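You operate a simulated robot arm through the tools that you are given. There is no shell and no other tool. Be economical: measure what you need, move in short steps, check, and stop when the job is done.

Carry out the task below with a simulated two-armed robot. There is one attempt and no reset: what you move stays moved.

Task
On the left cork mat, fold the blue towel in half.

It is judged by the outcome, as a careful person would: the job done as asked, and still so three seconds after it is handed in. It fails if anything else is knocked over, pushed out of place, dropped, spilled or broken. Flat cloth is picked up by pressing the open fingertips on it (5 to 10 N) and closing them slowly along it; thin cloth reads only 2 to 8 mm in the jaws.

Robot
Two 7-joint arms with two-finger parallel grippers on one trunk, on a base that drives. Base frame: it is fixed to the floor where the robot stands at the start and does not move with it; the origin is under the middle of the robot, x ahead of it, y to its left, z up; the surface under the hand at the start is at about z = 760. Units: mm, degrees, N and s.
The left shoulder is at the start at [70, 163, 1070], the right one opposite. With the tool pointing down near the work surface each hand reaches from about 400 to 880 mm from the robot's upright axis, wherever it stands, measured 20 degrees to its own side. Places, roughly: left cork mat [500, 0, 800]. Payload 3.43 kg a hand.
The TCP of each hand is the grasp point between the finger pads, 34 mm short of the fingertips. In the tool frame z runs along the fingers and y along their closing line. The gripper opens to 128 mm. The fingers are 24 mm wide and 12 mm thick; the gripper's body (48 by 130 mm) begins 96 mm behind the TCP.
Orientation is that of the tool frame in the base frame, as a unit quaternion [w, x, y, z]. With the fingers straight down and closing along the base's y, the tool's x points along the base's -x, its y along +y and its z along -z.

Tools
- The arms move only by the tool move_arm. It takes "left_moves", "right_moves" or both (then of equal length, played together; a hand with none holds still); each is a list that holds one entry, the list of rows, each a list of 7 numbers: the shift along the tool's x, y, z in mm, then the turn, a rotation vector about the tool's x, y, z in degrees, then the opening, from 0 (shut) to 1 (fully open). In form: [[[tx, ty, tz, rx, ry, rz, jaw], ...]]. A call has 1 to 20 rows; each row shifts and turns the commanded pose from where the row before left it, along the tool's axes as they then stand. A row lasts 0.2 s, in which the tool goes at most 50 mm and 8.6 degrees; a call with a longer step from one row to the next is refused whole, and so is a gripper value outside its range. Where a pose cannot be reached the arm comes as near as it can. A force on the tool above 40 N (or 10 N above the force at the start of the call, whichever is more), or a blocked arm, ends the call early, and 0.2 s more pass. Each finger travels about 153 mm/s and halts on what it meets, pressing with about 26 N; the grip force reading is that of the motor and also rises with nothing between the fingers. The clock runs only during rows and for 0.2 s after the last one: add rows that do not move to give the fingers time. The reply holds the time, the measured pose of the TCP, the force on the tool along the base axes, the opening and the grip force, in the units named above and with some noise, with the torque about the TCP (base axes, N m) and any sound that the robot's microphone picked up.
- Cameras (640 x 400 px; columns grow to the right, rows downward): "scene" is now at [138.9, -7.9, 1279.6]; the picture's right is [-0.12, -0.99, 0.00], its down [-0.67, 0.08, -0.73] and it looks along [0.73, -0.09, -0.68] (base axes); focal length 264 px, centre (320, 200). "left" rides on the left gripper at [76, 11, -160] in its tool frame; the picture's right is [-0.15, 0.99, 0.00], its down [-0.88, -0.13, -0.46] and it looks along [-0.45, -0.07, 0.89] (tool axes); focal length 234 px, centre (320, 200). "right" rides on the right gripper at [76, -11, -160] in its tool frame; the picture's right is [0.15, 0.99, 0.00], its down [-0.88, 0.13, -0.46] and it looks along [-0.45, 0.07, 0.89] (tool axes); focal length 234 px, centre (320, 200). There is no depth. A picture from a camera that has moved, and an enlarged one, comes with that camera's place and axes in the base frame and with its lens. The place of the scene camera against the robot may be out by one fixed shift of up to 12 mm in any direction.
- grab_frame(camera): a new picture of that camera. No time passes.
- raise_lower(by): slides the trunk up (or, below 0, down) by that many mm; the arms and the scene camera ride with it, the base frame stays. It gives what a move gives, with no picture.
- roll_base(legs): drives the robot by 1 to 6 legs, each [ahead, left, turn to the left] in mm, mm and degrees, along the robot's own axes; the way and the turn of a leg run together, so that a leg with both is an arc; at most 1500 mm and 180 degrees a leg. The arms and the cameras ride along, it lands a little off, and it stops where it bumps. It gives what a move gives.
- aim_head(pan, tilt): turns the head with the scene camera to pan (to the left, within 86 degrees either way) and tilt (down, from -29 to 69), counted from straight ahead of the robot. It gives what a move gives.
- enlarge(camera, box): a new picture of the part [left, top, right, bottom] of that camera's present view, enlarged. No time passes.
- job_done(): hands the job in; it is judged then, once.

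Work in short steps. Places have to be worked out from the pictures, the camera data and where the tool is seen: move nearer, look again, correct. Check each grasp and each placing, and mend what went wrong. You have 120 turns and 92 pictures in all, those below and enlarged ones among them. Open the grippers and draw the arms clear of the work before you hand the job in, unless the task says otherwise; then end with one line.

The tools are called after "Call:" as name(argument=value, ...) on one line, values as JSON. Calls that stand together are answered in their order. move_arm: Moves the arms, as the interface text tells. Its arguments: {"type":"object","properties":{"left_moves":{"type":"array"},"right_moves":{"type":"array"}},"required":[]} The other tools are called the same way: raise_lower (by) slides the trunk up or down; roll_base (legs) drives the base; aim_head (pan, tilt) turns the head that bears the scene camera; grab_frame (camera) takes a picture; enlarge (camera, box) takes an enlarged picture of a part of a camera's view; job_done () hands the job in.

At the start:

```text
t: 0.0
left_tool_pos: [665.5, 171.1, 995.6]
left_tcp_rot: [0.0, 0.0, 1.0, -0.001]
left_ft_force: [-0.3, 0.9, 0.7]
left_ft_torque: [0.04, -0.04, 0.02]
left_finger_gap: 128.1
left_grasp_force: 0.1
right_tool_pos: [603.0, -243.5, 1002.8]
right_tcp_rot: [0.001, 0.001, 1.0, 0.0]
right_ft_force: [0.0, 0.9, 0.1]
right_ft_torque: [0.01, -0.03, -0.02]
right_finger_gap: 127.7
right_grasp_force: 0.1
trunk travel left (down, up): [-550.0, 390.0]
robot x, y, heading: [0.7, -1.7, 0.3]
head pan, tilt: [-6.8, 42.7]
```

scene: 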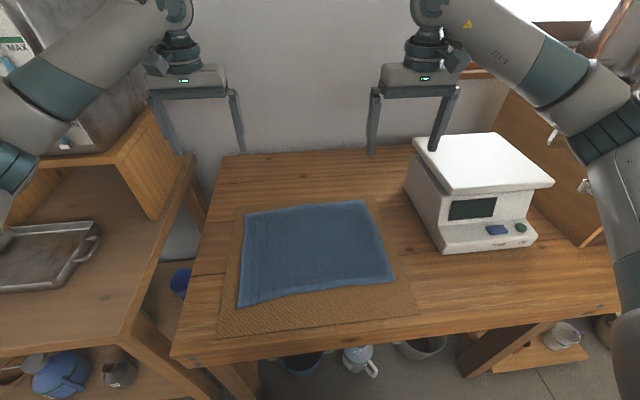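
right: 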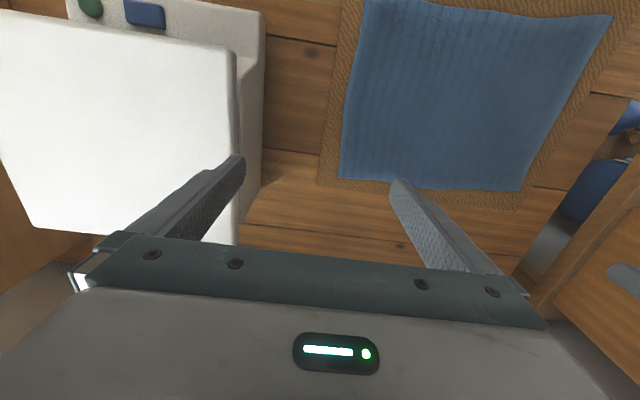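
left: 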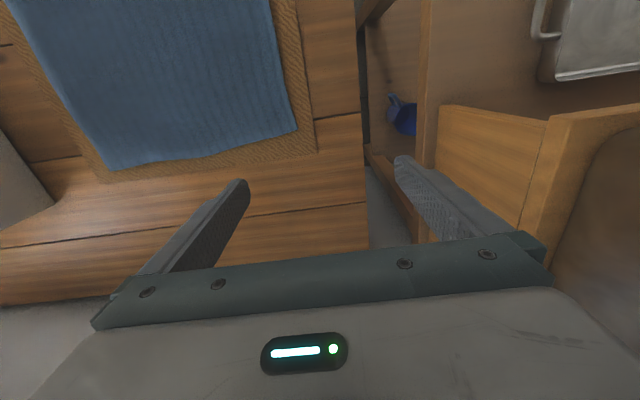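

The towel's corners work out to about FL (658,133), FR (675,-199), NR (418,-203) and NL (403,126). I plan to fold the far edge towards the robot with both hands. First I back up a little so there is more room at the near edge.

Call:
roll_base(legs=[[-110, 0, 0]])

```text
t: 1.2
left_tool_pos: [556.2, 171.5, 995.1]
left_tcp_rot: [0.0, -0.001, 1.0, 0.001]
left_ft_force: [0.0, 1.0, 0.5]
left_ft_torque: [-0.01, -0.04, -0.02]
left_finger_gap: 127.9
left_grasp_force: 0.1
right_tool_pos: [494.2, -242.6, 1002.9]
right_tcp_rot: [0.0, 0.0, 1.0, 0.0]
right_ft_force: [0.3, -0.8, 0.8]
right_ft_torque: [0.01, 0.01, 0.0]
right_finger_gap: 127.7
right_grasp_force: 0.1
trunk travel left (down, up): [-550.0, 390.0]
robot x, y, heading: [-113.2, -0.4, -0.0]
head pan, tilt: [-6.8, 42.7]
```

The base drove back cleanly. Next I bring both hands above the far corners, half open.

Call:
move_arm(left_moves=[[[-16.5, -11.8, 16, 0, 0, 0, 0.4], [-16.5, -11.8, 16, 0, 0, 0, 0.4], [-16.5, -11.8, 16, 0, 0, 0, 0.4], [-16.5, -11.8, 16, 0, 0, 0, 0.4], [-16.5, -11.8, 16, 0, 0, 0, 0.4], [-16.5, -11.8, 16, 0, 0, 0, 0.4], [0, 0, 29, 0, 0, 0, 0.4], [0, 0, 0, 0, 0, 0, 0.4]]], right_moves=[[[-29.7, 13, 16, 0, 0, 0, 0.4], [-29.7, 13, 16, 0, 0, 0, 0.4], [-29.7, 13, 16, 0, 0, 0, 0.4], [-29.7, 13, 16, 0, 0, 0, 0.4], [-29.7, 13, 16, 0, 0, 0, 0.4], [-29.7, 13, 16, 0, 0, 0, 0.4], [0, 0, 37, 0, 0, 0, 0.4], [0, 0, 0, 0, 0, 0, 0.4]]])

Call:
grab_frame(camera="left")

Call:
grab_frame(camera="right")

Call:
grab_frame(camera="scene")

```text
t: 3.0
left_tool_pos: [655.2, 100.7, 871.8]
left_tcp_rot: [0.0, 0.0, 1.0, -0.001]
left_ft_force: [0.7, -0.3, 0.2]
left_ft_torque: [-0.03, 0.0, -0.04]
left_finger_gap: 51.2
left_grasp_force: 0.0
right_tool_pos: [672.6, -163.7, 870.5]
right_tcp_rot: [0.0, 0.0, 1.0, 0.0]
right_ft_force: [0.4, 0.5, -0.1]
right_ft_torque: [-0.03, -0.01, -0.03]
right_finger_gap: 51.0
right_grasp_force: 0.1
trunk travel left (down, up): [-550.0, 390.0]
robot x, y, heading: [-108.8, 2.1, 0.0]
head pan, tilt: [-6.8, 42.7]
```

```text
88 pictures are left
camera left: at [579.4, 112.4, 1030.1], right [0.15, 0.99, 0.0], down [0.88, -0.13, 0.46], along [0.45, -0.07, -0.89], focal length 234 px, centre (320, 200)
```

left: 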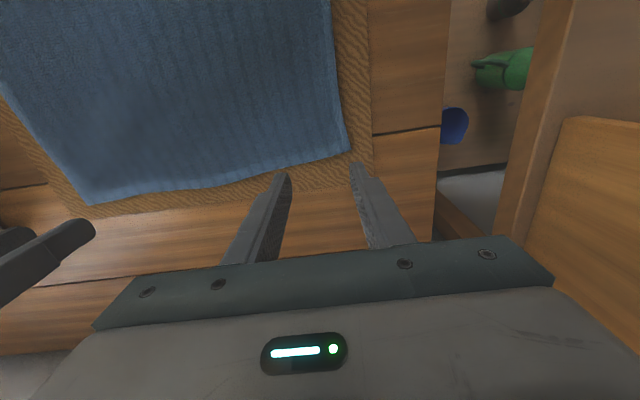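

```text
87 pictures are left
camera right: at [596.8, -175.0, 1030.1], right [-0.15, 0.99, 0.0], down [0.88, 0.13, 0.46], along [0.45, 0.07, -0.89], focal length 234 px, centre (320, 200)
```

right: 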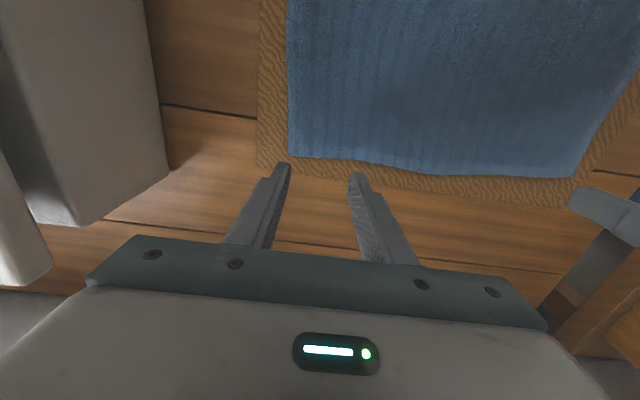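

```text
86 pictures are left
camera scene: at [28.6, -7.6, 1279.8], right [-0.12, -0.99, 0.0], down [-0.67, 0.08, -0.73], along [0.73, -0.09, -0.68], focal length 264 px, centre (320, 200)
```

scene: 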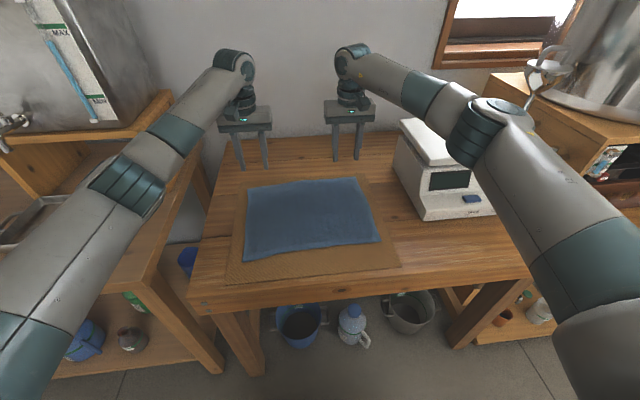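

Left corner is near (657,135), right corner near (679,-198), and each hand overlaps the edge by about 15 mm. I lower both to just above the cloth.

Call:
move_arm(left_moves=[[[-1, 0, 22, 0, 0, 0, 0.4], [0, 0, 22, 0, 0, 0, 0.4], [0, 0, 18, 0, 0, 0, 0.4], [0, 0, 0, 0, 0, 0, 0.4]]], right_moves=[[[0, 0, 21, 0, 0, 0, 0.4], [0, 0, 22, 0, 0, 0, 0.4], [0, 0, 18, 0, 0, 0, 0.4], [0, 0, 0, 0, 0, 0, 0.4]]])

Call:
grab_frame(camera="left")

Call:
grab_frame(camera="right")

```text
t: 4.0
left_tool_pos: [656.7, 100.8, 808.6]
left_tcp_rot: [0.0, -0.001, 1.0, 0.0]
left_ft_force: [0.0, 0.5, -0.2]
left_ft_torque: [0.03, 0.04, -0.02]
left_finger_gap: 51.3
left_grasp_force: 0.1
right_tool_pos: [671.2, -164.3, 808.2]
right_tcp_rot: [0.001, 0.0, 1.0, -0.001]
right_ft_force: [-0.4, -0.3, -0.3]
right_ft_torque: [0.01, -0.01, 0.01]
right_finger_gap: 50.9
right_grasp_force: 0.1
trunk travel left (down, up): [-550.0, 390.0]
robot x, y, heading: [-109.1, -1.8, -0.2]
head pan, tilt: [-6.8, 42.7]
```

```text
85 pictures are left
camera left: at [580.2, 111.9, 967.7], right [0.14, 0.99, 0.0], down [0.88, -0.13, 0.46], along [0.45, -0.07, -0.89], focal length 234 px, centre (320, 200)
```

left: 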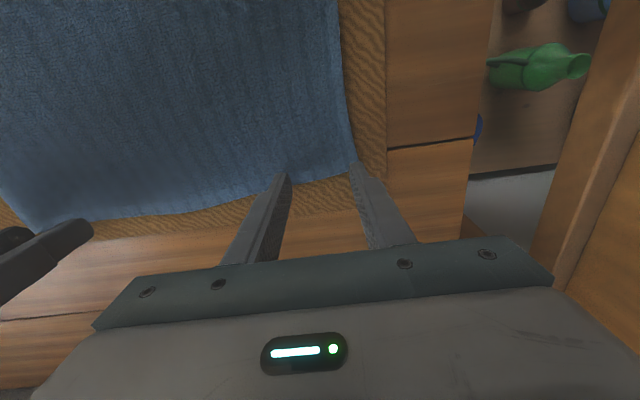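

```text
84 pictures are left
camera right: at [596.5, -175.4, 969.1], right [-0.15, 0.99, 0.0], down [0.88, 0.13, 0.46], along [0.45, 0.07, -0.89], focal length 234 px, centre (320, 200)
```

right: 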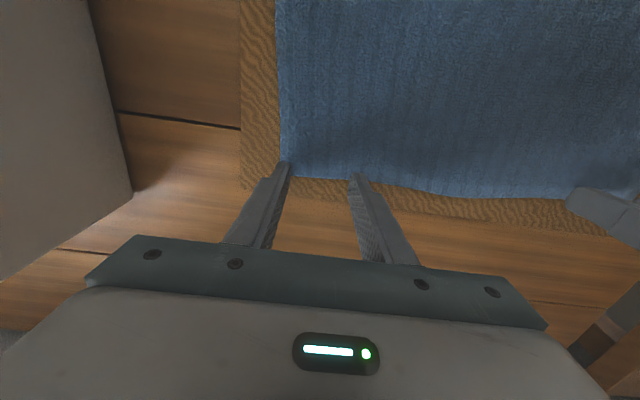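

The tips sit a few mm above the cloth, and the overlap looks slightly small. I shift both hands 5 mm towards the robot and creep down.

Call:
move_arm(left_moves=[[[5, -5, 3, 0, 0, 0, 0.4], [0, 0, 2, 0, 0, 0, 0.4], [0, 0, 1, 0, 0, 0, 0.4], [0, 0, 0, 0, 0, 0, 0.4]]], right_moves=[[[4, 3, 3, 0, 0, 0, 0.4], [0, 0, 2, 0, 0, 0, 0.4], [0, 0, 1, 0, 0, 0, 0.4], [0, 0, 0, 0, 0, 0, 0.4]]])

```text
t: 5.0
left_tool_pos: [651.6, 95.6, 802.2]
left_tcp_rot: [-0.001, -0.001, 1.0, 0.0]
left_ft_force: [-0.5, 0.4, 0.9]
left_ft_torque: [0.01, 0.01, -0.03]
left_finger_gap: 51.2
left_grasp_force: 0.0
right_tool_pos: [668.5, -162.4, 802.0]
right_tcp_rot: [0.001, 0.0, 1.0, 0.0]
right_ft_force: [0.2, 0.4, 0.2]
right_ft_torque: [0.0, 0.04, 0.02]
right_finger_gap: 51.0
right_grasp_force: 0.1
trunk travel left (down, up): [-550.0, 390.0]
robot x, y, heading: [-108.6, 0.4, 0.2]
head pan, tilt: [-6.8, 42.7]
```

No contact yet, so I keep creeping down.

Call:
move_arm(left_moves=[[[0, 0, 1, 0, 0, 0, 0.4], [0, 0, 1, 0, 0, 0, 0.4], [0, 0, 1, 0, 0, 0, 0.4], [0, 0, 0, 0, 0, 0, 0.4]]], right_moves=[[[0, 0, 1, 0, 0, 0, 0.4], [0, 0, 1, 0, 0, 0, 0.4], [0, 0, 1, 0, 0, 0, 0.4], [0, 0, 0, 0, 0, 0, 0.4]]])

```text
t: 6.0
left_tool_pos: [651.5, 95.9, 800.1]
left_tcp_rot: [0.002, -0.001, 1.0, 0.0]
left_ft_force: [0.6, 1.0, 6.9]
left_ft_torque: [0.02, -0.01, 0.03]
left_finger_gap: 51.0
left_grasp_force: 0.0
right_tool_pos: [668.7, -161.2, 801.4]
right_tcp_rot: [0.001, -0.001, 1.0, 0.0]
right_ft_force: [0.8, 1.3, 3.0]
right_ft_torque: [-0.03, -0.02, 0.02]
right_finger_gap: 51.0
right_grasp_force: 0.0
trunk travel left (down, up): [-550.0, 390.0]
robot x, y, heading: [-108.0, -0.1, -0.1]
head pan, tilt: [-6.8, 42.7]
```

Contact is 7 N on the left and 3 N on the right. I press the right down 0.7 mm more, then close both slowly.

Call:
move_arm(left_moves=[[[0, 0, 0, 0, 0, 0, 0.4], [0, 0, 0, 0, 0, 0, 0.37], [0, 0, 0, 0, 0, 0, 0.34], [0, 0, 0, 0, 0, 0, 0.31], [0, 0, 0, 0, 0, 0, 0.28], [0, 0, 0, 0, 0, 0, 0.25], [0, 0, 0, 0, 0, 0, 0.22], [0, 0, 0, 0, 0, 0, 0.19], [0, 0, 0, 0, 0, 0, 0.16], [0, 0, 0, 0, 0, 0, 0.13], [0, 0, 0, 0, 0, 0, 0.1], [0, 0, 0, 0, 0, 0, 0.07], [0, 0, 0, 0, 0, 0, 0.04], [0, 0, 0, 0, 0, 0, 0.02], [0, 0, 0, 0, 0, 0, 0], [0, 0, 0, 0, 0, 0, 0], [0, 0, 0, 0, 0, 0, 0]]], right_moves=[[[0, 0, 0.8, 0, 0, 0, 0.4], [0, 0, 0, 0, 0, 0, 0.37], [0, 0, 0, 0, 0, 0, 0.34], [0, 0, 0, 0, 0, 0, 0.31], [0, 0, 0, 0, 0, 0, 0.28], [0, 0, 0, 0, 0, 0, 0.25], [0, 0, 0, 0, 0, 0, 0.22], [0, 0, 0, 0, 0, 0, 0.19], [0, 0, 0, 0, 0, 0, 0.16], [0, 0, 0, 0, 0, 0, 0.13], [0, 0, 0, 0, 0, 0, 0.1], [0, 0, 0, 0, 0, 0, 0.07], [0, 0, 0, 0, 0, 0, 0.04], [0, 0, 0, 0, 0, 0, 0.02], [0, 0, 0, 0, 0, 0, 0], [0, 0, 0, 0, 0, 0, 0], [0, 0, 0, 0, 0, 0, 0]]])

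Call:
grab_frame(camera="left")

Call:
grab_frame(camera="right")

```text
t: 9.6
left_tool_pos: [650.1, 94.4, 800.3]
left_tcp_rot: [0.001, -0.001, 1.0, 0.0]
left_ft_force: [0.3, -10.1, 7.4]
left_ft_torque: [-0.4, 0.05, 0.0]
left_finger_gap: 4.7
left_grasp_force: 25.6
right_tool_pos: [667.7, -161.7, 801.0]
right_tcp_rot: [0.001, 0.0, 1.0, 0.001]
right_ft_force: [-1.1, 10.1, 6.1]
right_ft_torque: [0.35, 0.01, -0.05]
right_finger_gap: 3.9
right_grasp_force: 26.0
trunk travel left (down, up): [-550.0, 390.0]
robot x, y, heading: [-110.7, -1.4, 0.0]
head pan, tilt: [-6.8, 42.7]
```

```text
83 pictures are left
camera left: at [574.1, 106.3, 959.5], right [0.15, 0.99, 0.0], down [0.88, -0.13, 0.46], along [0.45, -0.07, -0.89], focal length 234 px, centre (320, 200)
```

left: 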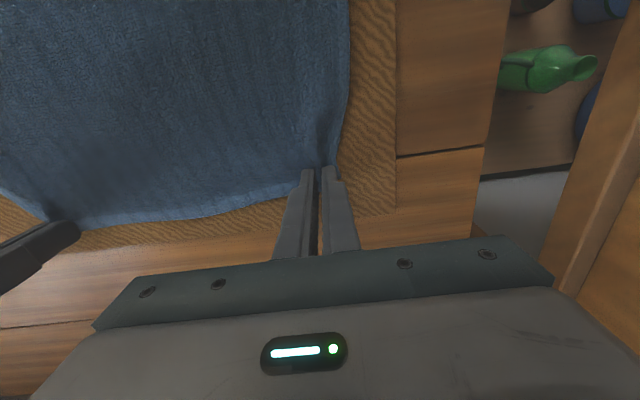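

```text
82 pictures are left
camera right: at [591.2, -172.9, 960.6], right [-0.15, 0.99, 0.0], down [0.88, 0.13, 0.46], along [0.45, 0.07, -0.89], focal length 234 px, centre (320, 200)
```

right: 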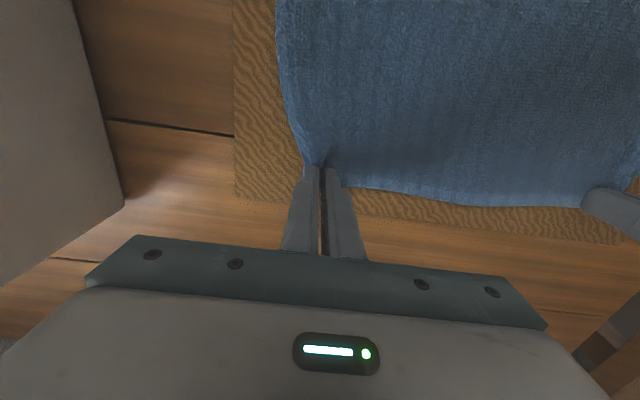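

Both jaws read 4–5 mm of cloth, and the edge is under slight tension. I lift 25 mm, easing the hands inward a little, to check the grip.

Call:
move_arm(left_moves=[[[0, -2, -8, 0, 0, 0, 0], [0, -1, -8, 0, 0, 0, 0], [0, 0, -10, 0, 0, 0, 0], [0, 0, 0, 0, 0, 0, 0]]], right_moves=[[[0, 2, -8, 0, 0, 0, 0], [0, 1, -8, 0, 0, 0, 0], [0, 0, -10, 0, 0, 0, 0], [0, 0, 0, 0, 0, 0, 0]]])

Call:
grab_frame(camera="scene")

```text
t: 10.6
left_tool_pos: [651.7, 92.7, 824.9]
left_tcp_rot: [-0.001, 0.0, 1.0, 0.0]
left_ft_force: [0.1, -4.1, -0.5]
left_ft_torque: [-0.11, 0.0, -0.02]
left_finger_gap: 4.7
left_grasp_force: 26.1
right_tool_pos: [667.5, -159.4, 824.5]
right_tcp_rot: [-0.001, 0.0, 1.0, 0.0]
right_ft_force: [0.0, 3.6, -0.4]
right_ft_torque: [0.12, 0.01, -0.03]
right_finger_gap: 3.7
right_grasp_force: 25.7
trunk travel left (down, up): [-550.0, 390.0]
robot x, y, heading: [-108.2, 1.1, 0.1]
head pan, tilt: [-6.8, 42.7]
```

```text
81 pictures are left
camera scene: at [29.5, -7.9, 1279.6], right [-0.12, -0.99, 0.0], down [-0.67, 0.08, -0.73], along [0.73, -0.09, -0.68], focal length 264 px, centre (320, 200)
```

scene: 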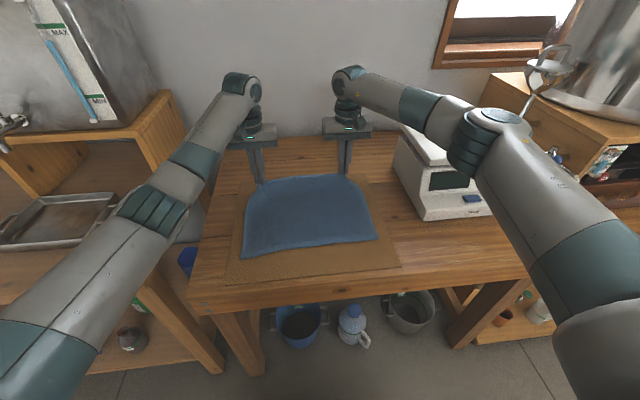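

The edge lifts cleanly with both corners. Now I carry it through the first quarter of the arc, up and over the fold line.

Call:
move_arm(left_moves=[[[7.5, -0.5, -18.5, 0, 0, 0, 0], [7.5, -0.5, -18.5, 0, 0, 0, 0], [13.5, -0.5, -16, 0, 0, 0, 0], [13.5, -0.5, -16, 0, 0, 0, 0], [18, -0.5, -10, 0, 0, 0, 0], [18, -0.5, -10, 0, 0, 0, 0], [21, -0.5, -3, 0, 0, 0, 0], [21, -0.5, -3, 0, 0, 0, 0], [0, 0, 0, 0, 0, 0, 0]]], right_moves=[[[7.5, -0.5, -18.5, 0, 0, 0, 0], [7.5, -0.5, -18.5, 0, 0, 0, 0], [13.5, -0.5, -16, 0, 0, 0, 0], [13.5, -0.5, -16, 0, 0, 0, 0], [18, -0.5, -10, 0, 0, 0, 0], [18, -0.5, -10, 0, 0, 0, 0], [21, -0.5, -3, 0, 0, 0, 0], [21, -0.5, -3, 0, 0, 0, 0], [0, 0, 0, 0, 0, 0, 0]]])

Call:
grab_frame(camera="scene")

```text
t: 12.6
left_tool_pos: [530.2, 88.3, 919.7]
left_tcp_rot: [-0.001, -0.001, 1.0, 0.0]
left_ft_force: [0.1, -3.0, 0.0]
left_ft_torque: [-0.11, 0.04, -0.02]
left_finger_gap: 4.8
left_grasp_force: 26.0
right_tool_pos: [548.9, -163.8, 920.9]
right_tcp_rot: [-0.001, -0.001, 1.0, 0.0]
right_ft_force: [-0.2, 3.0, 0.0]
right_ft_torque: [0.08, 0.03, -0.01]
right_finger_gap: 3.5
right_grasp_force: 26.5
trunk travel left (down, up): [-550.0, 390.0]
robot x, y, heading: [-110.8, -1.5, -0.2]
head pan, tilt: [-6.8, 42.7]
```

```text
80 pictures are left
camera scene: at [30.1, -7.8, 1279.5], right [-0.12, -0.99, 0.0], down [-0.67, 0.08, -0.73], along [0.73, -0.09, -0.68], focal length 264 px, centre (320, 200)
```

scene: 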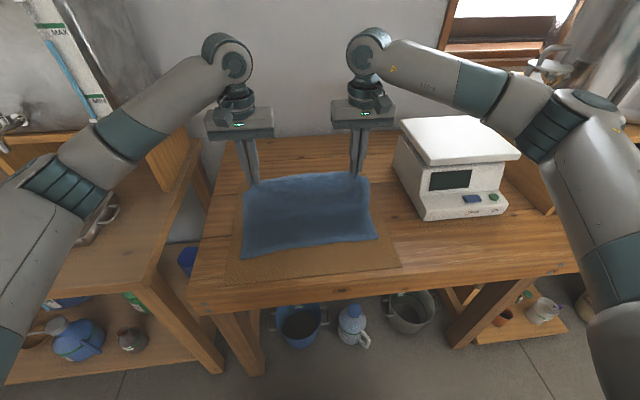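

Both corners are well held above the fold line. I continue the second quarter, tilting the fingers forward (pointing +x) as the cloth turns over.

Call:
move_arm(left_moves=[[[21.3, -0.5, 1.5, 0, -6, 0, 0], [21.2, -0.5, 2.1, 0, -6, 0, 0], [21.1, -0.5, 2.9, 0, -6, 0, 0], [20.8, -0.5, 3.4, 0, -6, 0, 0], [20.8, -0.5, 4.3, 0, -6, 0, 0], [20.4, -0.5, 4.9, 0, -6, 0, 0], [0, 0, 0, 0, 0, 0, 0], [0, 0, 0, 0, 0, 0, 0]]], right_moves=[[[21.3, -0.5, 1.5, 0, -6, 0, 0], [21.2, -0.5, 2.1, 0, -6, 0, 0], [21.1, -0.5, 2.9, 0, -6, 0, 0], [20.8, -0.5, 3.4, 0, -6, 0, 0], [20.8, -0.5, 4.3, 0, -6, 0, 0], [20.4, -0.5, 4.9, 0, -6, 0, 0], [0, 0, 0, 0, 0, 0, 0], [0, 0, 0, 0, 0, 0, 0]]])

Call:
grab_frame(camera="scene")

Call:
grab_frame(camera="left")

```text
t: 14.4
left_tool_pos: [417.4, 84.9, 870.4]
left_tcp_rot: [0.309, -0.002, 0.951, 0.001]
left_ft_force: [-0.2, -3.1, -1.0]
left_ft_torque: [-0.08, 0.01, -0.07]
left_finger_gap: 4.6
left_grasp_force: 26.0
right_tool_pos: [435.6, -166.5, 870.7]
right_tcp_rot: [0.309, 0.0, 0.951, 0.0]
right_ft_force: [-0.6, 3.0, 1.2]
right_ft_torque: [0.07, 0.02, 0.07]
right_finger_gap: 3.4
right_grasp_force: 26.3
trunk travel left (down, up): [-550.0, 390.0]
robot x, y, heading: [-107.8, 0.5, -0.3]
head pan, tilt: [-6.8, 42.7]
```

```text
79 pictures are left
camera scene: at [29.2, -8.0, 1279.6], right [-0.12, -0.99, 0.0], down [-0.67, 0.08, -0.73], along [0.73, -0.09, -0.68], focal length 264 px, centre (320, 200)
```

scene: 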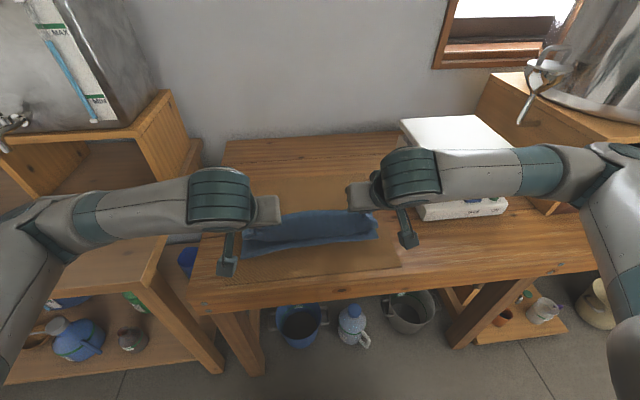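

```text
78 pictures are left
camera left: at [262.2, 95.9, 955.1], right [0.12, 0.99, 0.09], down [0.44, -0.13, 0.89], along [0.89, -0.07, -0.46], focal length 234 px, centre (320, 200)
```

left: 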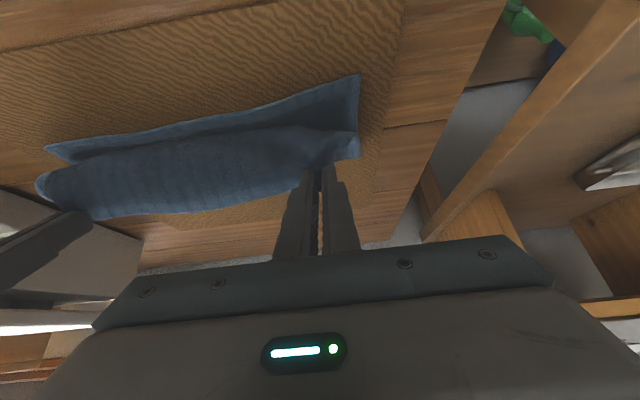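

The fold is forming well. I finish the arc and lower the edge toward the near edge (x≈400–418).

Call:
move_arm(left_moves=[[[20, -0.5, 5.6, 0, -6, 0, 0], [19.7, -0.5, 6.3, 0, -6, 0, 0], [17.2, -0.5, 5.3, 0, -6, 0, 0], [4.5, 0, 5.7, 0, 0, 0, 0], [4.5, 0, 5.7, 0, 0, 0, 0], [0, 0, 0, 0, 0, 0, 0], [0, 0, 0, 0, 0, 0, 0]]], right_moves=[[[20, -0.5, 5.6, 0, -6, 0, 0], [19.7, -0.5, 6.3, 0, -6, 0, 0], [17.2, -0.5, 5.3, 0, -6, 0, 0], [4.5, 0, 5.7, 0, 0, 0, 0], [4.5, 0, 5.7, 0, 0, 0, 0], [0, 0, 0, 0, 0, 0, 0], [0, 0, 0, 0, 0, 0, 0]]])

Call:
grab_frame(camera="left")

Call:
grab_frame(camera="right")

Call:
enlarge(camera="scene", box=[180, 150, 440, 310])

```text
t: 16.0
left_tool_pos: [397.5, 80.3, 803.8]
left_tcp_rot: [0.454, -0.001, 0.891, 0.0]
left_ft_force: [-0.4, -0.1, 2.8]
left_ft_torque: [0.0, -0.03, 0.01]
left_finger_gap: 4.5
left_grasp_force: 25.7
left hand out of reach, approached as far as the arm can: row 3
right_tool_pos: [432.2, -159.3, 800.6]
right_tcp_rot: [0.455, 0.0, 0.89, 0.0]
right_ft_force: [0.3, 1.6, 9.5]
right_ft_torque: [0.06, -0.22, 0.05]
right_finger_gap: 3.6
right_grasp_force: 26.1
right hand out of reach, approached as far as the arm can: row 2, 3
trunk travel left (down, up): [-550.0, 390.0]
robot x, y, heading: [-110.4, -0.9, -0.0]
head pan, tilt: [-6.8, 42.7]
```

```text
77 pictures are left
camera left: at [222.7, 90.5, 836.1], right [0.08, 0.99, 0.12], down [0.15, -0.13, 0.98], along [0.99, -0.06, -0.16], focal length 234 px, centre (320, 200)
```

left: 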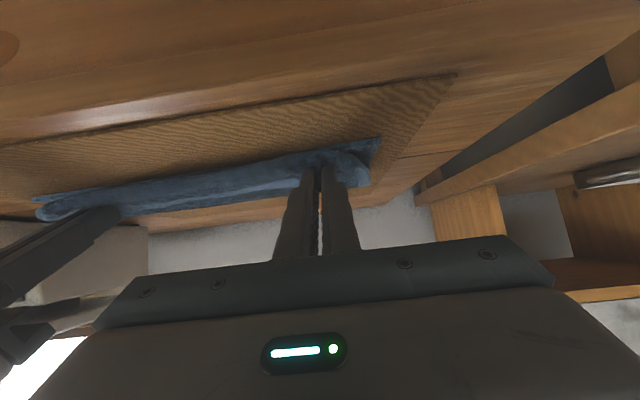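

```text
76 pictures are left
camera right: at [258.8, -170.4, 832.8], right [-0.09, 0.99, -0.12], down [0.15, 0.13, 0.98], along [0.99, 0.07, -0.16], focal length 234 px, centre (320, 200)
```

right: 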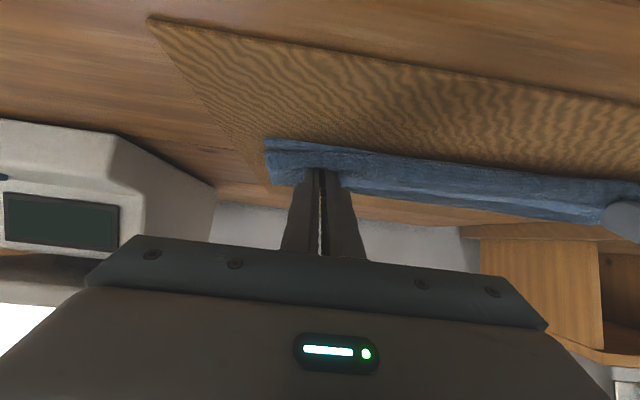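

```text
2.46 times, centred on (310, 230) of scene
camera zoom: at [28.2, -7.3, 1279.9], right [-0.12, -0.99, 0.0], down [-0.67, 0.08, -0.73], along [0.73, -0.09, -0.68], focal length 650 px, centre (345, 126)
```

zoom: 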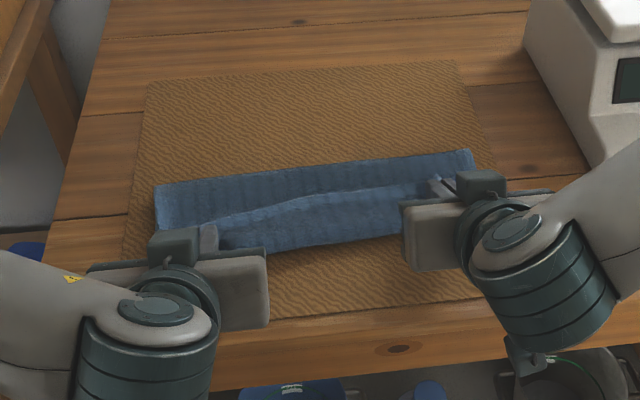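

The right hand hit its reach limit with the tilt, so it sits about 25 mm short (tip x≈460). I lift it slightly, undo some tilt and bring it back toward x≈436, with the left hand holding.

Call:
move_arm(right_moves=[[[-9.7, 0, -7.1, 0, 0, 0, 0], [3.1, -2, -4.3, 0, 6, 0, 0], [3.5, -2, -3.9, 0, 6, 0, 0], [3.9, -2, -3.5, 0, 6, 0, 0], [0, 0, 0, 0, 0, 0, 0]]])

```text
t: 17.2
left_tool_pos: [396.7, 80.0, 804.1]
left_tcp_rot: [0.454, -0.001, 0.891, 0.0]
left_ft_force: [-0.3, -0.1, 3.1]
left_ft_torque: [0.04, -0.03, 0.02]
left_finger_gap: 4.3
left_grasp_force: 26.1
right_tool_pos: [416.4, -165.8, 810.9]
right_tcp_rot: [0.308, 0.0, 0.951, 0.0]
right_ft_force: [-0.2, 0.7, 0.9]
right_ft_torque: [0.0, -0.06, -0.01]
right_finger_gap: 3.6
right_grasp_force: 26.0
trunk travel left (down, up): [-550.0, 390.0]
robot x, y, heading: [-111.3, 0.3, 0.0]
head pan, tilt: [-6.8, 42.7]
```

Call:
enlarge(camera="scene", box=[180, 150, 440, 310])

Call:
grab_frame(camera="right")

```text
2.46 times, centred on (310, 230) of scene
camera zoom: at [29.0, -7.8, 1279.7], right [-0.12, -0.99, 0.0], down [-0.67, 0.08, -0.73], along [0.73, -0.09, -0.68], focal length 650 px, centre (345, 126)
```

zoom: 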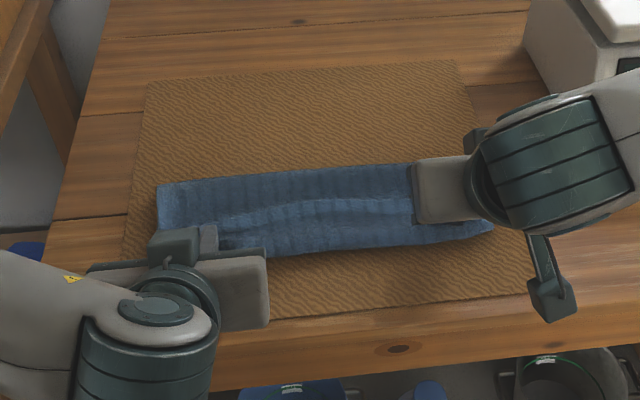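

```text
73 pictures are left
camera right: at [261.7, -177.3, 896.7], right [-0.12, 0.99, -0.09], down [0.45, 0.13, 0.89], along [0.89, 0.07, -0.46], focal length 234 px, centre (320, 200)
```

right: 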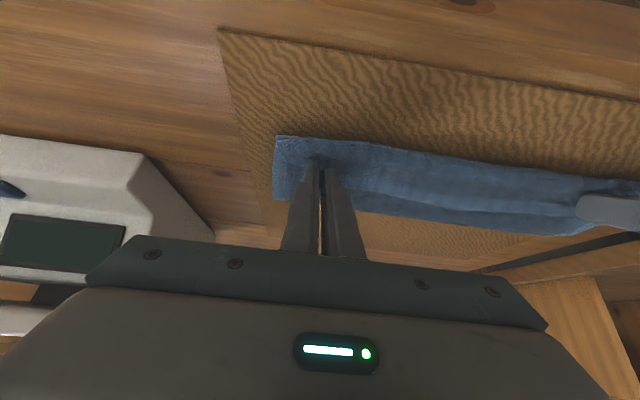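

The flap now reaches the near edge on the right (x≈411). I lower the right 4 mm, release both, and back out along the fingers.

Call:
move_arm(left_moves=[[[0, 0, 0, 0, 0, 0, 0], [0, 0, 0, 0, 0, 0, 0], [0, 0, 0, 0, 0, 0, 0.06], [0, 0, 0, 0, 0, 0, 0.12], [0, 0, 0, 0, 0, 0, 0.2], [0, 0, 0, 0, 0, 0, 0.2]]], right_moves=[[[1.2, 0, 1.6, 0, 0, 0, 0], [1.2, 0, 1.6, 0, 0, 0, 0], [0, 0, 0, 0, 0, 0, 0.06], [0, 0, 0, 0, 0, 0, 0.12], [0, 0, 0, 0, 0, 0, 0.2], [0, 0, 0, 0, 0, 0, 0.2]]])

Call:
grab_frame(camera="left")

Call:
grab_frame(camera="right")

```text
t: 18.6
left_tool_pos: [395.6, 80.3, 804.8]
left_tcp_rot: [0.454, -0.001, 0.891, 0.0]
left_ft_force: [-0.3, -0.4, 1.2]
left_ft_torque: [-0.02, 0.01, 0.0]
left_finger_gap: 25.1
left_grasp_force: 0.0
right_tool_pos: [415.7, -166.3, 807.1]
right_tcp_rot: [0.31, -0.001, 0.951, 0.001]
right_ft_force: [-0.2, -0.3, 2.8]
right_ft_torque: [0.0, -0.04, -0.01]
right_finger_gap: 24.7
right_grasp_force: 0.0
trunk travel left (down, up): [-550.0, 390.0]
robot x, y, heading: [-110.4, -1.8, 0.0]
head pan, tilt: [-6.8, 42.7]
```

```text
72 pictures are left
camera left: at [223.1, 90.2, 835.8], right [0.08, 0.99, 0.12], down [0.15, -0.13, 0.98], along [0.99, -0.06, -0.16], focal length 234 px, centre (320, 200)
```

left: 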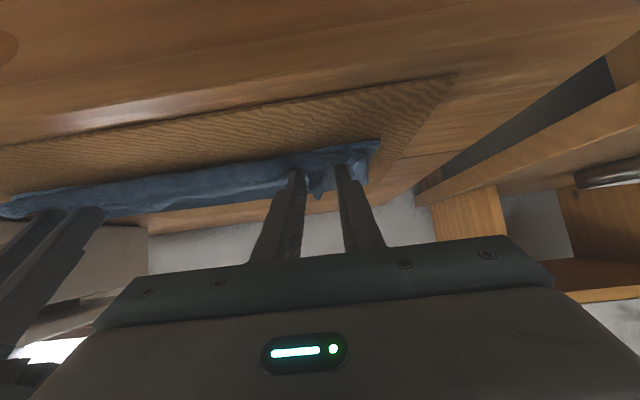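

```text
71 pictures are left
camera right: at [261.5, -177.2, 892.6], right [-0.12, 0.99, -0.09], down [0.44, 0.13, 0.89], along [0.89, 0.07, -0.46], focal length 234 px, centre (320, 200)
```

right: 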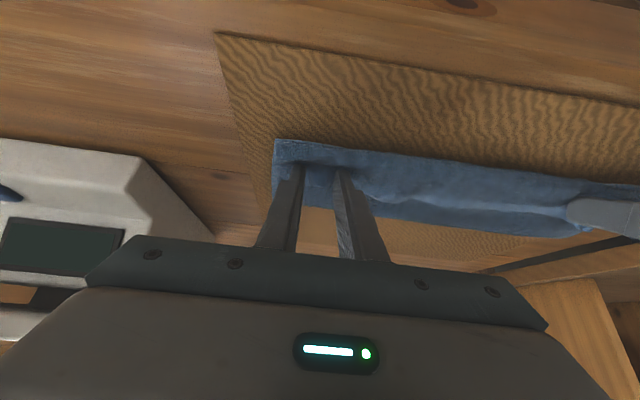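

Both are released, and the cloth lies between the open fingers. I lift both hands straight up, untilting once they are clear.

Call:
move_arm(left_moves=[[[-4, 0, -6, 0, 0, 0, 0.25], [-6, 0, -6, 0, 0, 0, 0.25], [-12, 0, -9, 0, 0, 0, 0.25], [-16, 0, -12, 0, 0, 0, 0.25], [-20, 0, -14, 0, 8, 0, 0.25], [-20, 0, -20, 0, 8, 0, 0.25], [-15, 0, -24, 0, 8, 0, 0.25], [0, 0, -24, 0, 8, 0, 0.25], [0, 0, -24, 0, 8, 0, 0.25], [0, 0, -15, 0, 8, 0, 0.25], [0, 0, 0, 0, 6, 0, 0.25], [0, 0, 0, 0, 0, 0, 0.25]]], right_moves=[[[-1, 0, -8, 0, 0, 0, 0.25], [-2, 0, -8, 0, 0, 0, 0.25], [-6, 0, -12, 0, 0, 0, 0.25], [-10, 0, -16, 0, 0, 0, 0.25], [-12, 0, -18, 0, 6, 0, 0.25], [-10, 0, -20, 0, 6, 0, 0.25], [-8, 0, -24, 0, 6, 0, 0.25], [0, 0, -24, 0, 6, 0, 0.25], [0, 0, -24, 0, 6, 0, 0.25], [0, 0, -15, 0, 6, 0, 0.25], [0, 0, 0, 0, 0, 0, 0.25], [0, 0, 0, 0, 0, 0, 0.25]]])

Call:
grab_frame(camera="scene")

Call:
grab_frame(camera="left")

Call:
grab_frame(camera="right")

```text
t: 21.2
left_tool_pos: [375.0, 72.6, 988.4]
left_tcp_rot: [-0.001, -0.001, 1.0, 0.0]
left_ft_force: [-0.2, -0.2, -0.3]
left_ft_torque: [0.0, 0.0, -0.01]
left_finger_gap: 32.0
left_grasp_force: 0.2
left hand out of reach, approached as far as the arm can: row 3, 4
right_tool_pos: [387.8, -166.9, 984.1]
right_tcp_rot: [-0.001, 0.0, 1.0, 0.0]
right_ft_force: [0.4, -0.5, -0.5]
right_ft_torque: [0.0, 0.01, 0.0]
right_finger_gap: 31.7
right_grasp_force: 0.2
trunk travel left (down, up): [-550.0, 390.0]
robot x, y, heading: [-108.3, -2.2, -0.2]
head pan, tilt: [-6.8, 42.7]
```

```text
70 pictures are left
camera scene: at [29.2, -7.8, 1279.6], right [-0.12, -0.99, 0.0], down [-0.67, 0.08, -0.73], along [0.73, -0.09, -0.68], focal length 264 px, centre (320, 200)
```

scene: 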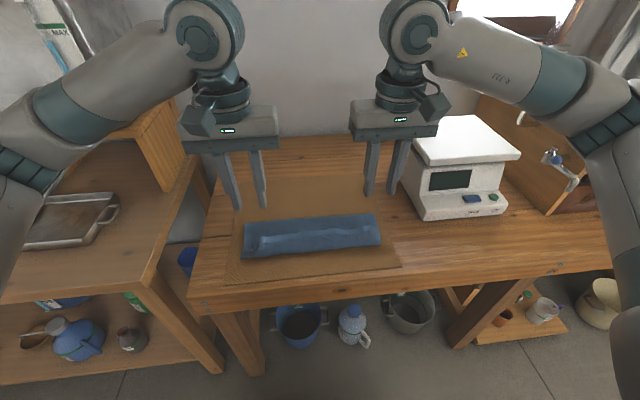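

```text
69 pictures are left
camera left: at [299.5, 83.9, 1147.7], right [0.15, 0.99, 0.0], down [0.88, -0.13, 0.45], along [0.45, -0.07, -0.89], focal length 234 px, centre (320, 200)
```

left: 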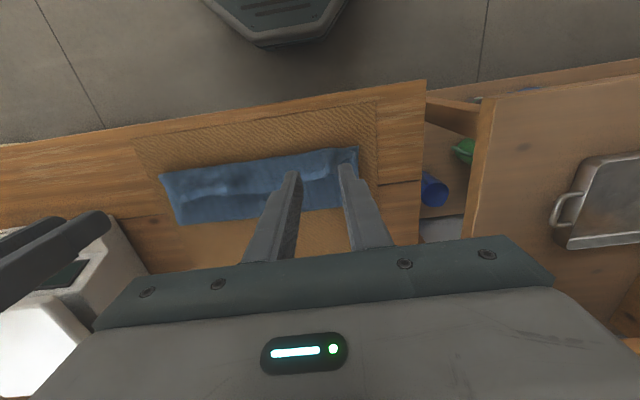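

```text
68 pictures are left
camera right: at [312.2, -177.5, 1144.4], right [-0.15, 0.99, 0.0], down [0.88, 0.13, 0.45], along [0.45, 0.07, -0.89], focal length 234 px, centre (320, 200)
```

right: 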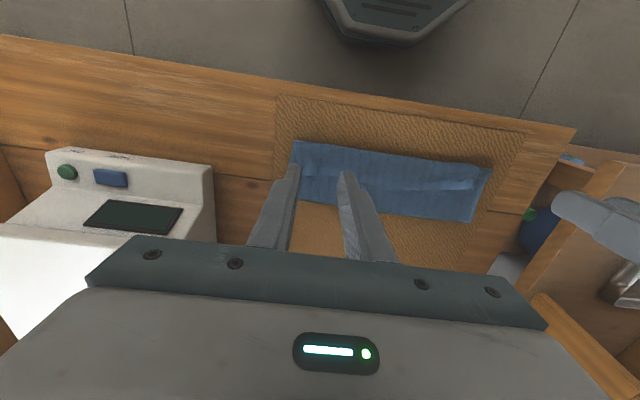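

The towel is folded. I look closely at the alignment and any ridges.

Call:
enlarge(camera="scene", box=[220, 190, 410, 290])

Call:
enlarge(camera="left", box=[130, 90, 390, 240])

Call:
enlarge(camera="right", box=[260, 90, 520, 240])

```text
3.37 times, centred on (315, 240) of scene
camera zoom: at [29.2, -7.8, 1279.6], right [-0.12, -0.99, 0.0], down [-0.67, 0.08, -0.73], along [0.73, -0.09, -0.68], focal length 889 px, centre (337, 65)
```

zoom: 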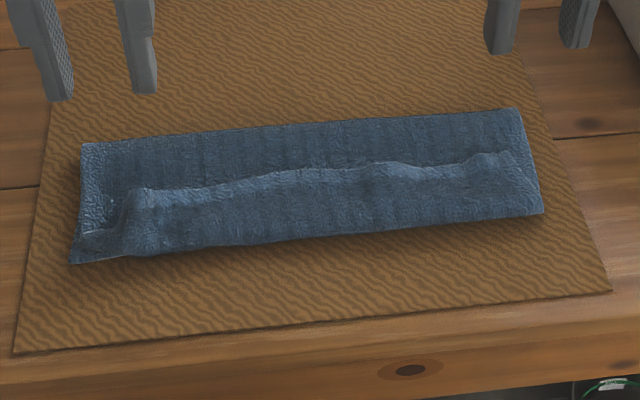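

```text
2.46 times, centred on (260, 165) of left
camera zoom: at [299.5, 83.9, 1147.7], right [0.15, 0.99, 0.0], down [0.88, -0.13, 0.45], along [0.45, -0.07, -0.89], focal length 576 px, centre (468, 286)
```

zoom: 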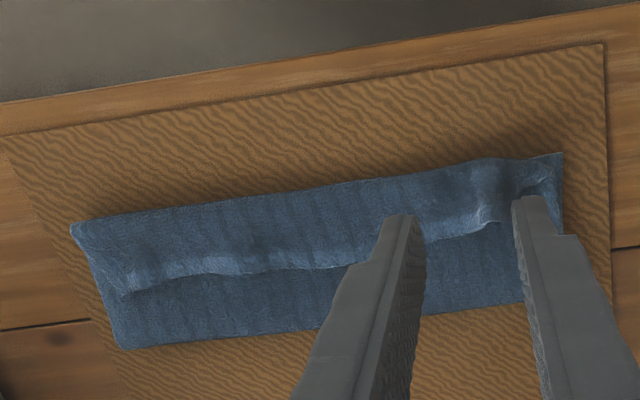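

```text
2.46 times, centred on (390, 165) of right
camera zoom: at [312.2, -177.5, 1144.4], right [-0.15, 0.99, 0.0], down [0.88, 0.13, 0.45], along [0.45, 0.07, -0.89], focal length 576 px, centre (148, 286)
```

zoom: 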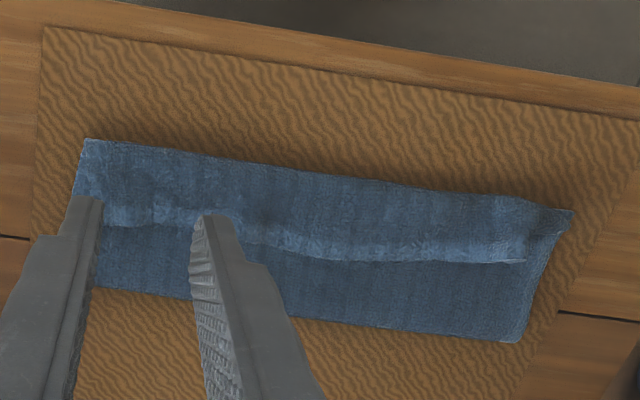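

The near edge is at about x=402 but the fold is at about x=509, and the "ridge" near x≈455 looks like the towel's raw edge curled back over itself. I back the base up for more reach, then view this from above before redoing it.

Call:
roll_base(legs=[[-90, 0, 0]])

Call:
grab_frame(camera="left")

Call:
enlarge(camera="scene", box=[230, 160, 430, 270])

```text
t: 22.3
left_tool_pos: [286.4, 73.6, 988.9]
left_tcp_rot: [0.0, -0.001, 1.0, 0.0]
left_ft_force: [-0.2, -0.4, 0.2]
left_ft_torque: [0.0, -0.03, 0.02]
left_finger_gap: 32.0
left_grasp_force: 0.2
right_tool_pos: [299.6, -167.3, 985.0]
right_tcp_rot: [0.0, 0.0, 1.0, -0.001]
right_ft_force: [0.6, 0.6, -0.4]
right_ft_torque: [0.0, -0.01, -0.03]
right_finger_gap: 32.1
right_grasp_force: 0.1
trunk travel left (down, up): [-550.0, 390.0]
robot x, y, heading: [-197.8, 0.8, -0.1]
head pan, tilt: [-6.8, 42.7]
```

```text
64 pictures are left
camera left: at [210.2, 83.9, 1147.7], right [0.14, 0.99, 0.0], down [0.88, -0.13, 0.46], along [0.45, -0.07, -0.89], focal length 234 px, centre (320, 200)
```

left: 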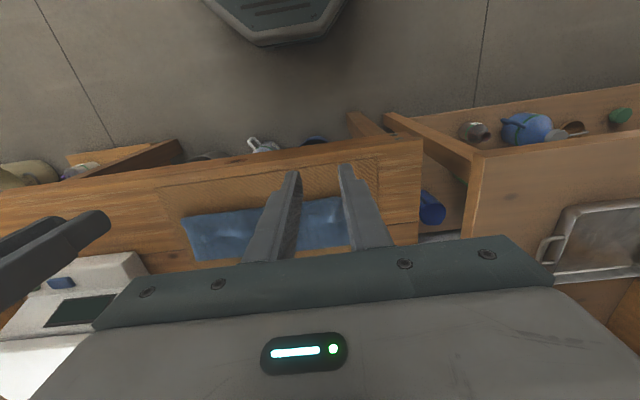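

```text
3.20 times, centred on (330, 215) of scene
camera zoom: at [-60.0, -7.9, 1279.7], right [-0.12, -0.99, 0.0], down [-0.67, 0.08, -0.73], along [0.73, -0.09, -0.68], focal length 845 px, centre (288, 152)
```

zoom: 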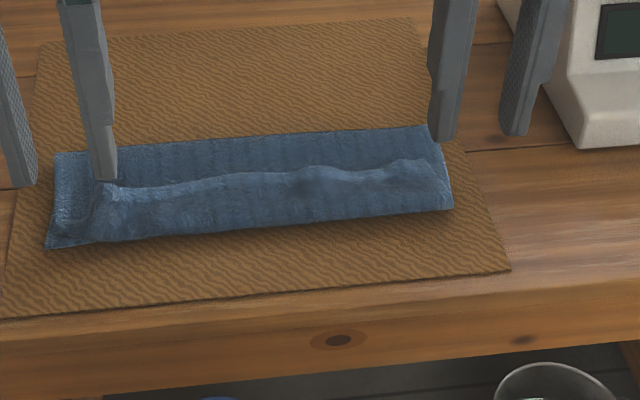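

I move the hands over the near part of the towel for a close look from the wrist cameras.

Call:
move_arm(left_moves=[[[-36, 5, 0, 0, 0, 0, 0.4], [-36, 5, 20, 0, 0, 0, 0.4], [-36, 5, 30, 0, 0, 0, 0.4], [-36, 6, 39, 0, 0, 0, 0.4], [0, 0, 0, 0, 0, 0, 0.4]]], right_moves=[[[-35, 2, 0, 0, 0, 0, 0.4], [-35, 2, 20, 0, 0, 0, 0.4], [-35, 2, 30, 0, 0, 0, 0.4], [-35, 1, 35, 0, 0, 0, 0.4], [0, 0, 0, 0, 0, 0, 0.4]]])

Call:
grab_frame(camera="left")

Call:
grab_frame(camera="right")

```text
refused: row 4 steps farther than a row can; nothing moved
```

```text
62 pictures are left
camera left: at [210.2, 83.9, 1147.7], right [0.14, 0.99, 0.0], down [0.88, -0.13, 0.46], along [0.45, -0.07, -0.89], focal length 234 px, centre (320, 200)
```

left: 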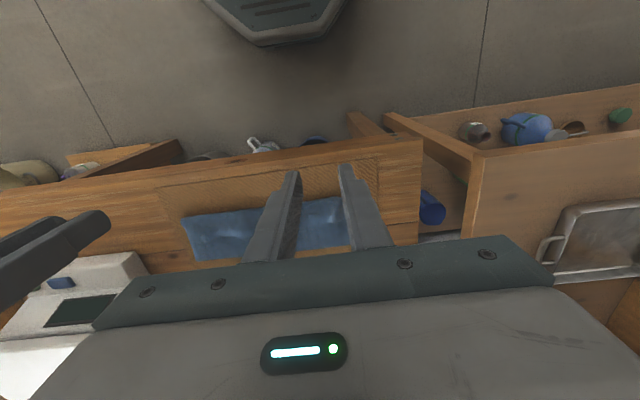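

```text
61 pictures are left
camera right: at [223.1, -177.5, 1144.5], right [-0.15, 0.99, 0.0], down [0.88, 0.13, 0.46], along [0.45, 0.07, -0.89], focal length 234 px, centre (320, 200)
```

right: 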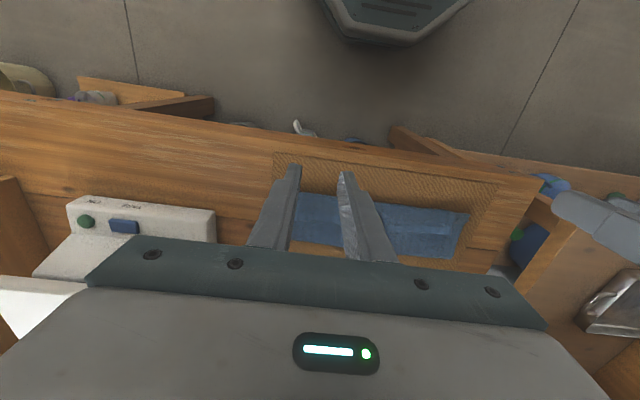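

That call was refused because one row's step was too long. I repeat it with shorter steps.

Call:
move_arm(left_moves=[[[-30, 4, 0, 0, 0, 0, 0.4], [-30, 4, 15, 0, 0, 0, 0.4], [-30, 4, 22, 0, 0, 0, 0.4], [-30, 4, 25, 0, 0, 0, 0.4], [-24, 5, 27, 0, 0, 0, 0.4], [0, 0, 0, 0, 0, 0, 0.4]]], right_moves=[[[-30, 2, 0, 0, 0, 0, 0.4], [-30, 2, 15, 0, 0, 0, 0.4], [-30, 2, 22, 0, 0, 0, 0.4], [-30, 1, 23, 0, 0, 0, 0.4], [-20, 0, 25, 0, 0, 0, 0.4], [0, 0, 0, 0, 0, 0, 0.4]]])

Call:
grab_frame(camera="left")

Call:
grab_frame(camera="right")

```text
t: 23.7
left_tool_pos: [430.9, 94.3, 899.7]
left_tcp_rot: [0.001, -0.001, 1.0, 0.0]
left_ft_force: [0.5, 0.0, 0.3]
left_ft_torque: [0.0, -0.03, 0.01]
left_finger_gap: 51.0
left_grasp_force: 0.1
right_tool_pos: [438.9, -160.0, 897.8]
right_tcp_rot: [0.0, 0.001, 1.0, 0.0]
right_ft_force: [0.2, 0.6, 0.1]
right_ft_torque: [0.03, -0.01, 0.04]
right_finger_gap: 51.3
right_grasp_force: 0.1
trunk travel left (down, up): [-550.0, 390.0]
robot x, y, heading: [-198.2, 2.4, 0.1]
head pan, tilt: [-6.8, 42.7]
```

```text
60 pictures are left
camera left: at [354.5, 105.2, 1059.6], right [0.14, 0.99, 0.0], down [0.88, -0.13, 0.46], along [0.45, -0.07, -0.89], focal length 234 px, centre (320, 200)
```

left: 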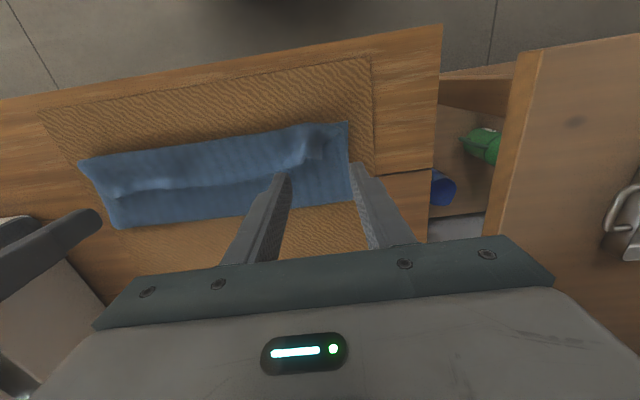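

```text
59 pictures are left
camera right: at [363.4, -170.2, 1059.0], right [-0.15, 0.99, 0.0], down [0.88, 0.13, 0.46], along [0.45, 0.07, -0.89], focal length 234 px, centre (320, 200)
```

right: 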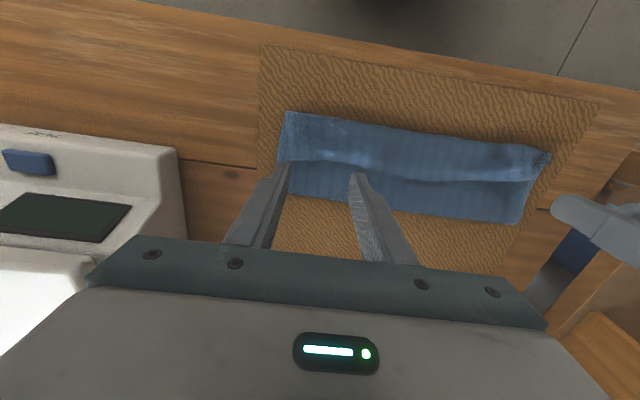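

Call:
enlarge(camera="left", box=[240, 100, 400, 200])

Call:
enlarge(camera="right", box=[260, 95, 420, 195])

Call:
enlarge(camera="left", box=[70, 130, 230, 230])

```text
4.00 times, centred on (320, 150) of left
camera zoom: at [354.5, 105.2, 1059.6], right [0.14, 0.99, 0.0], down [0.88, -0.13, 0.46], along [0.45, -0.07, -0.89], focal length 937 px, centre (320, 400)
```

zoom: 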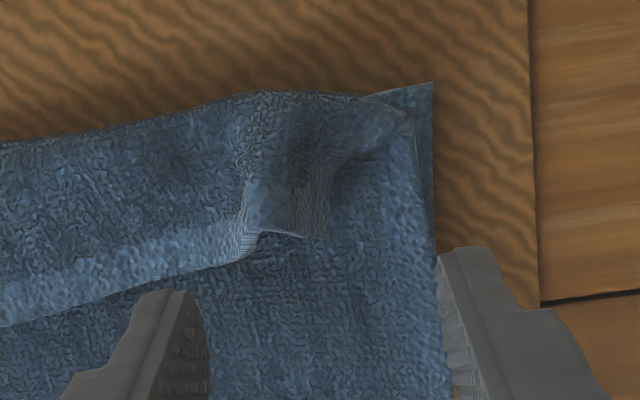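

```text
4.00 times, centred on (340, 145) of right
camera zoom: at [363.4, -170.2, 1059.0], right [-0.15, 0.99, 0.0], down [0.88, 0.13, 0.46], along [0.45, 0.07, -0.89], focal length 937 px, centre (240, 420)
```

zoom: 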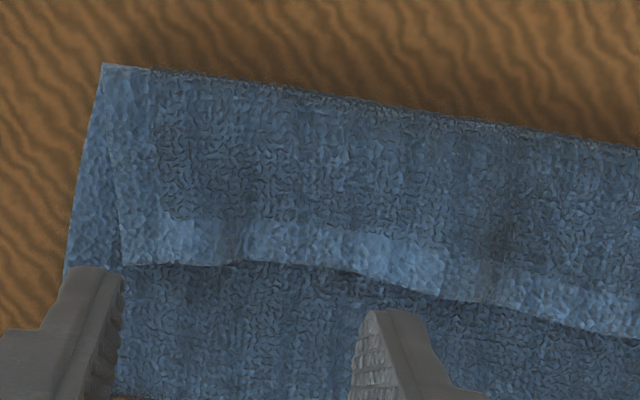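

```text
4.00 times, centred on (150, 180) of left
camera zoom: at [354.5, 105.2, 1059.6], right [0.14, 0.99, 0.0], down [0.88, -0.13, 0.46], along [0.45, -0.07, -0.89], focal length 937 px, centre (1000, 280)
```

zoom: 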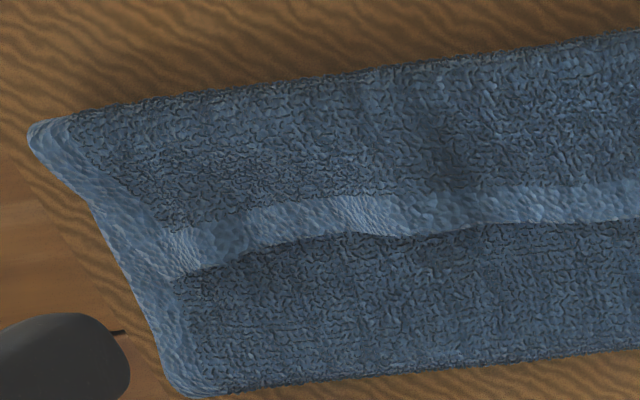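

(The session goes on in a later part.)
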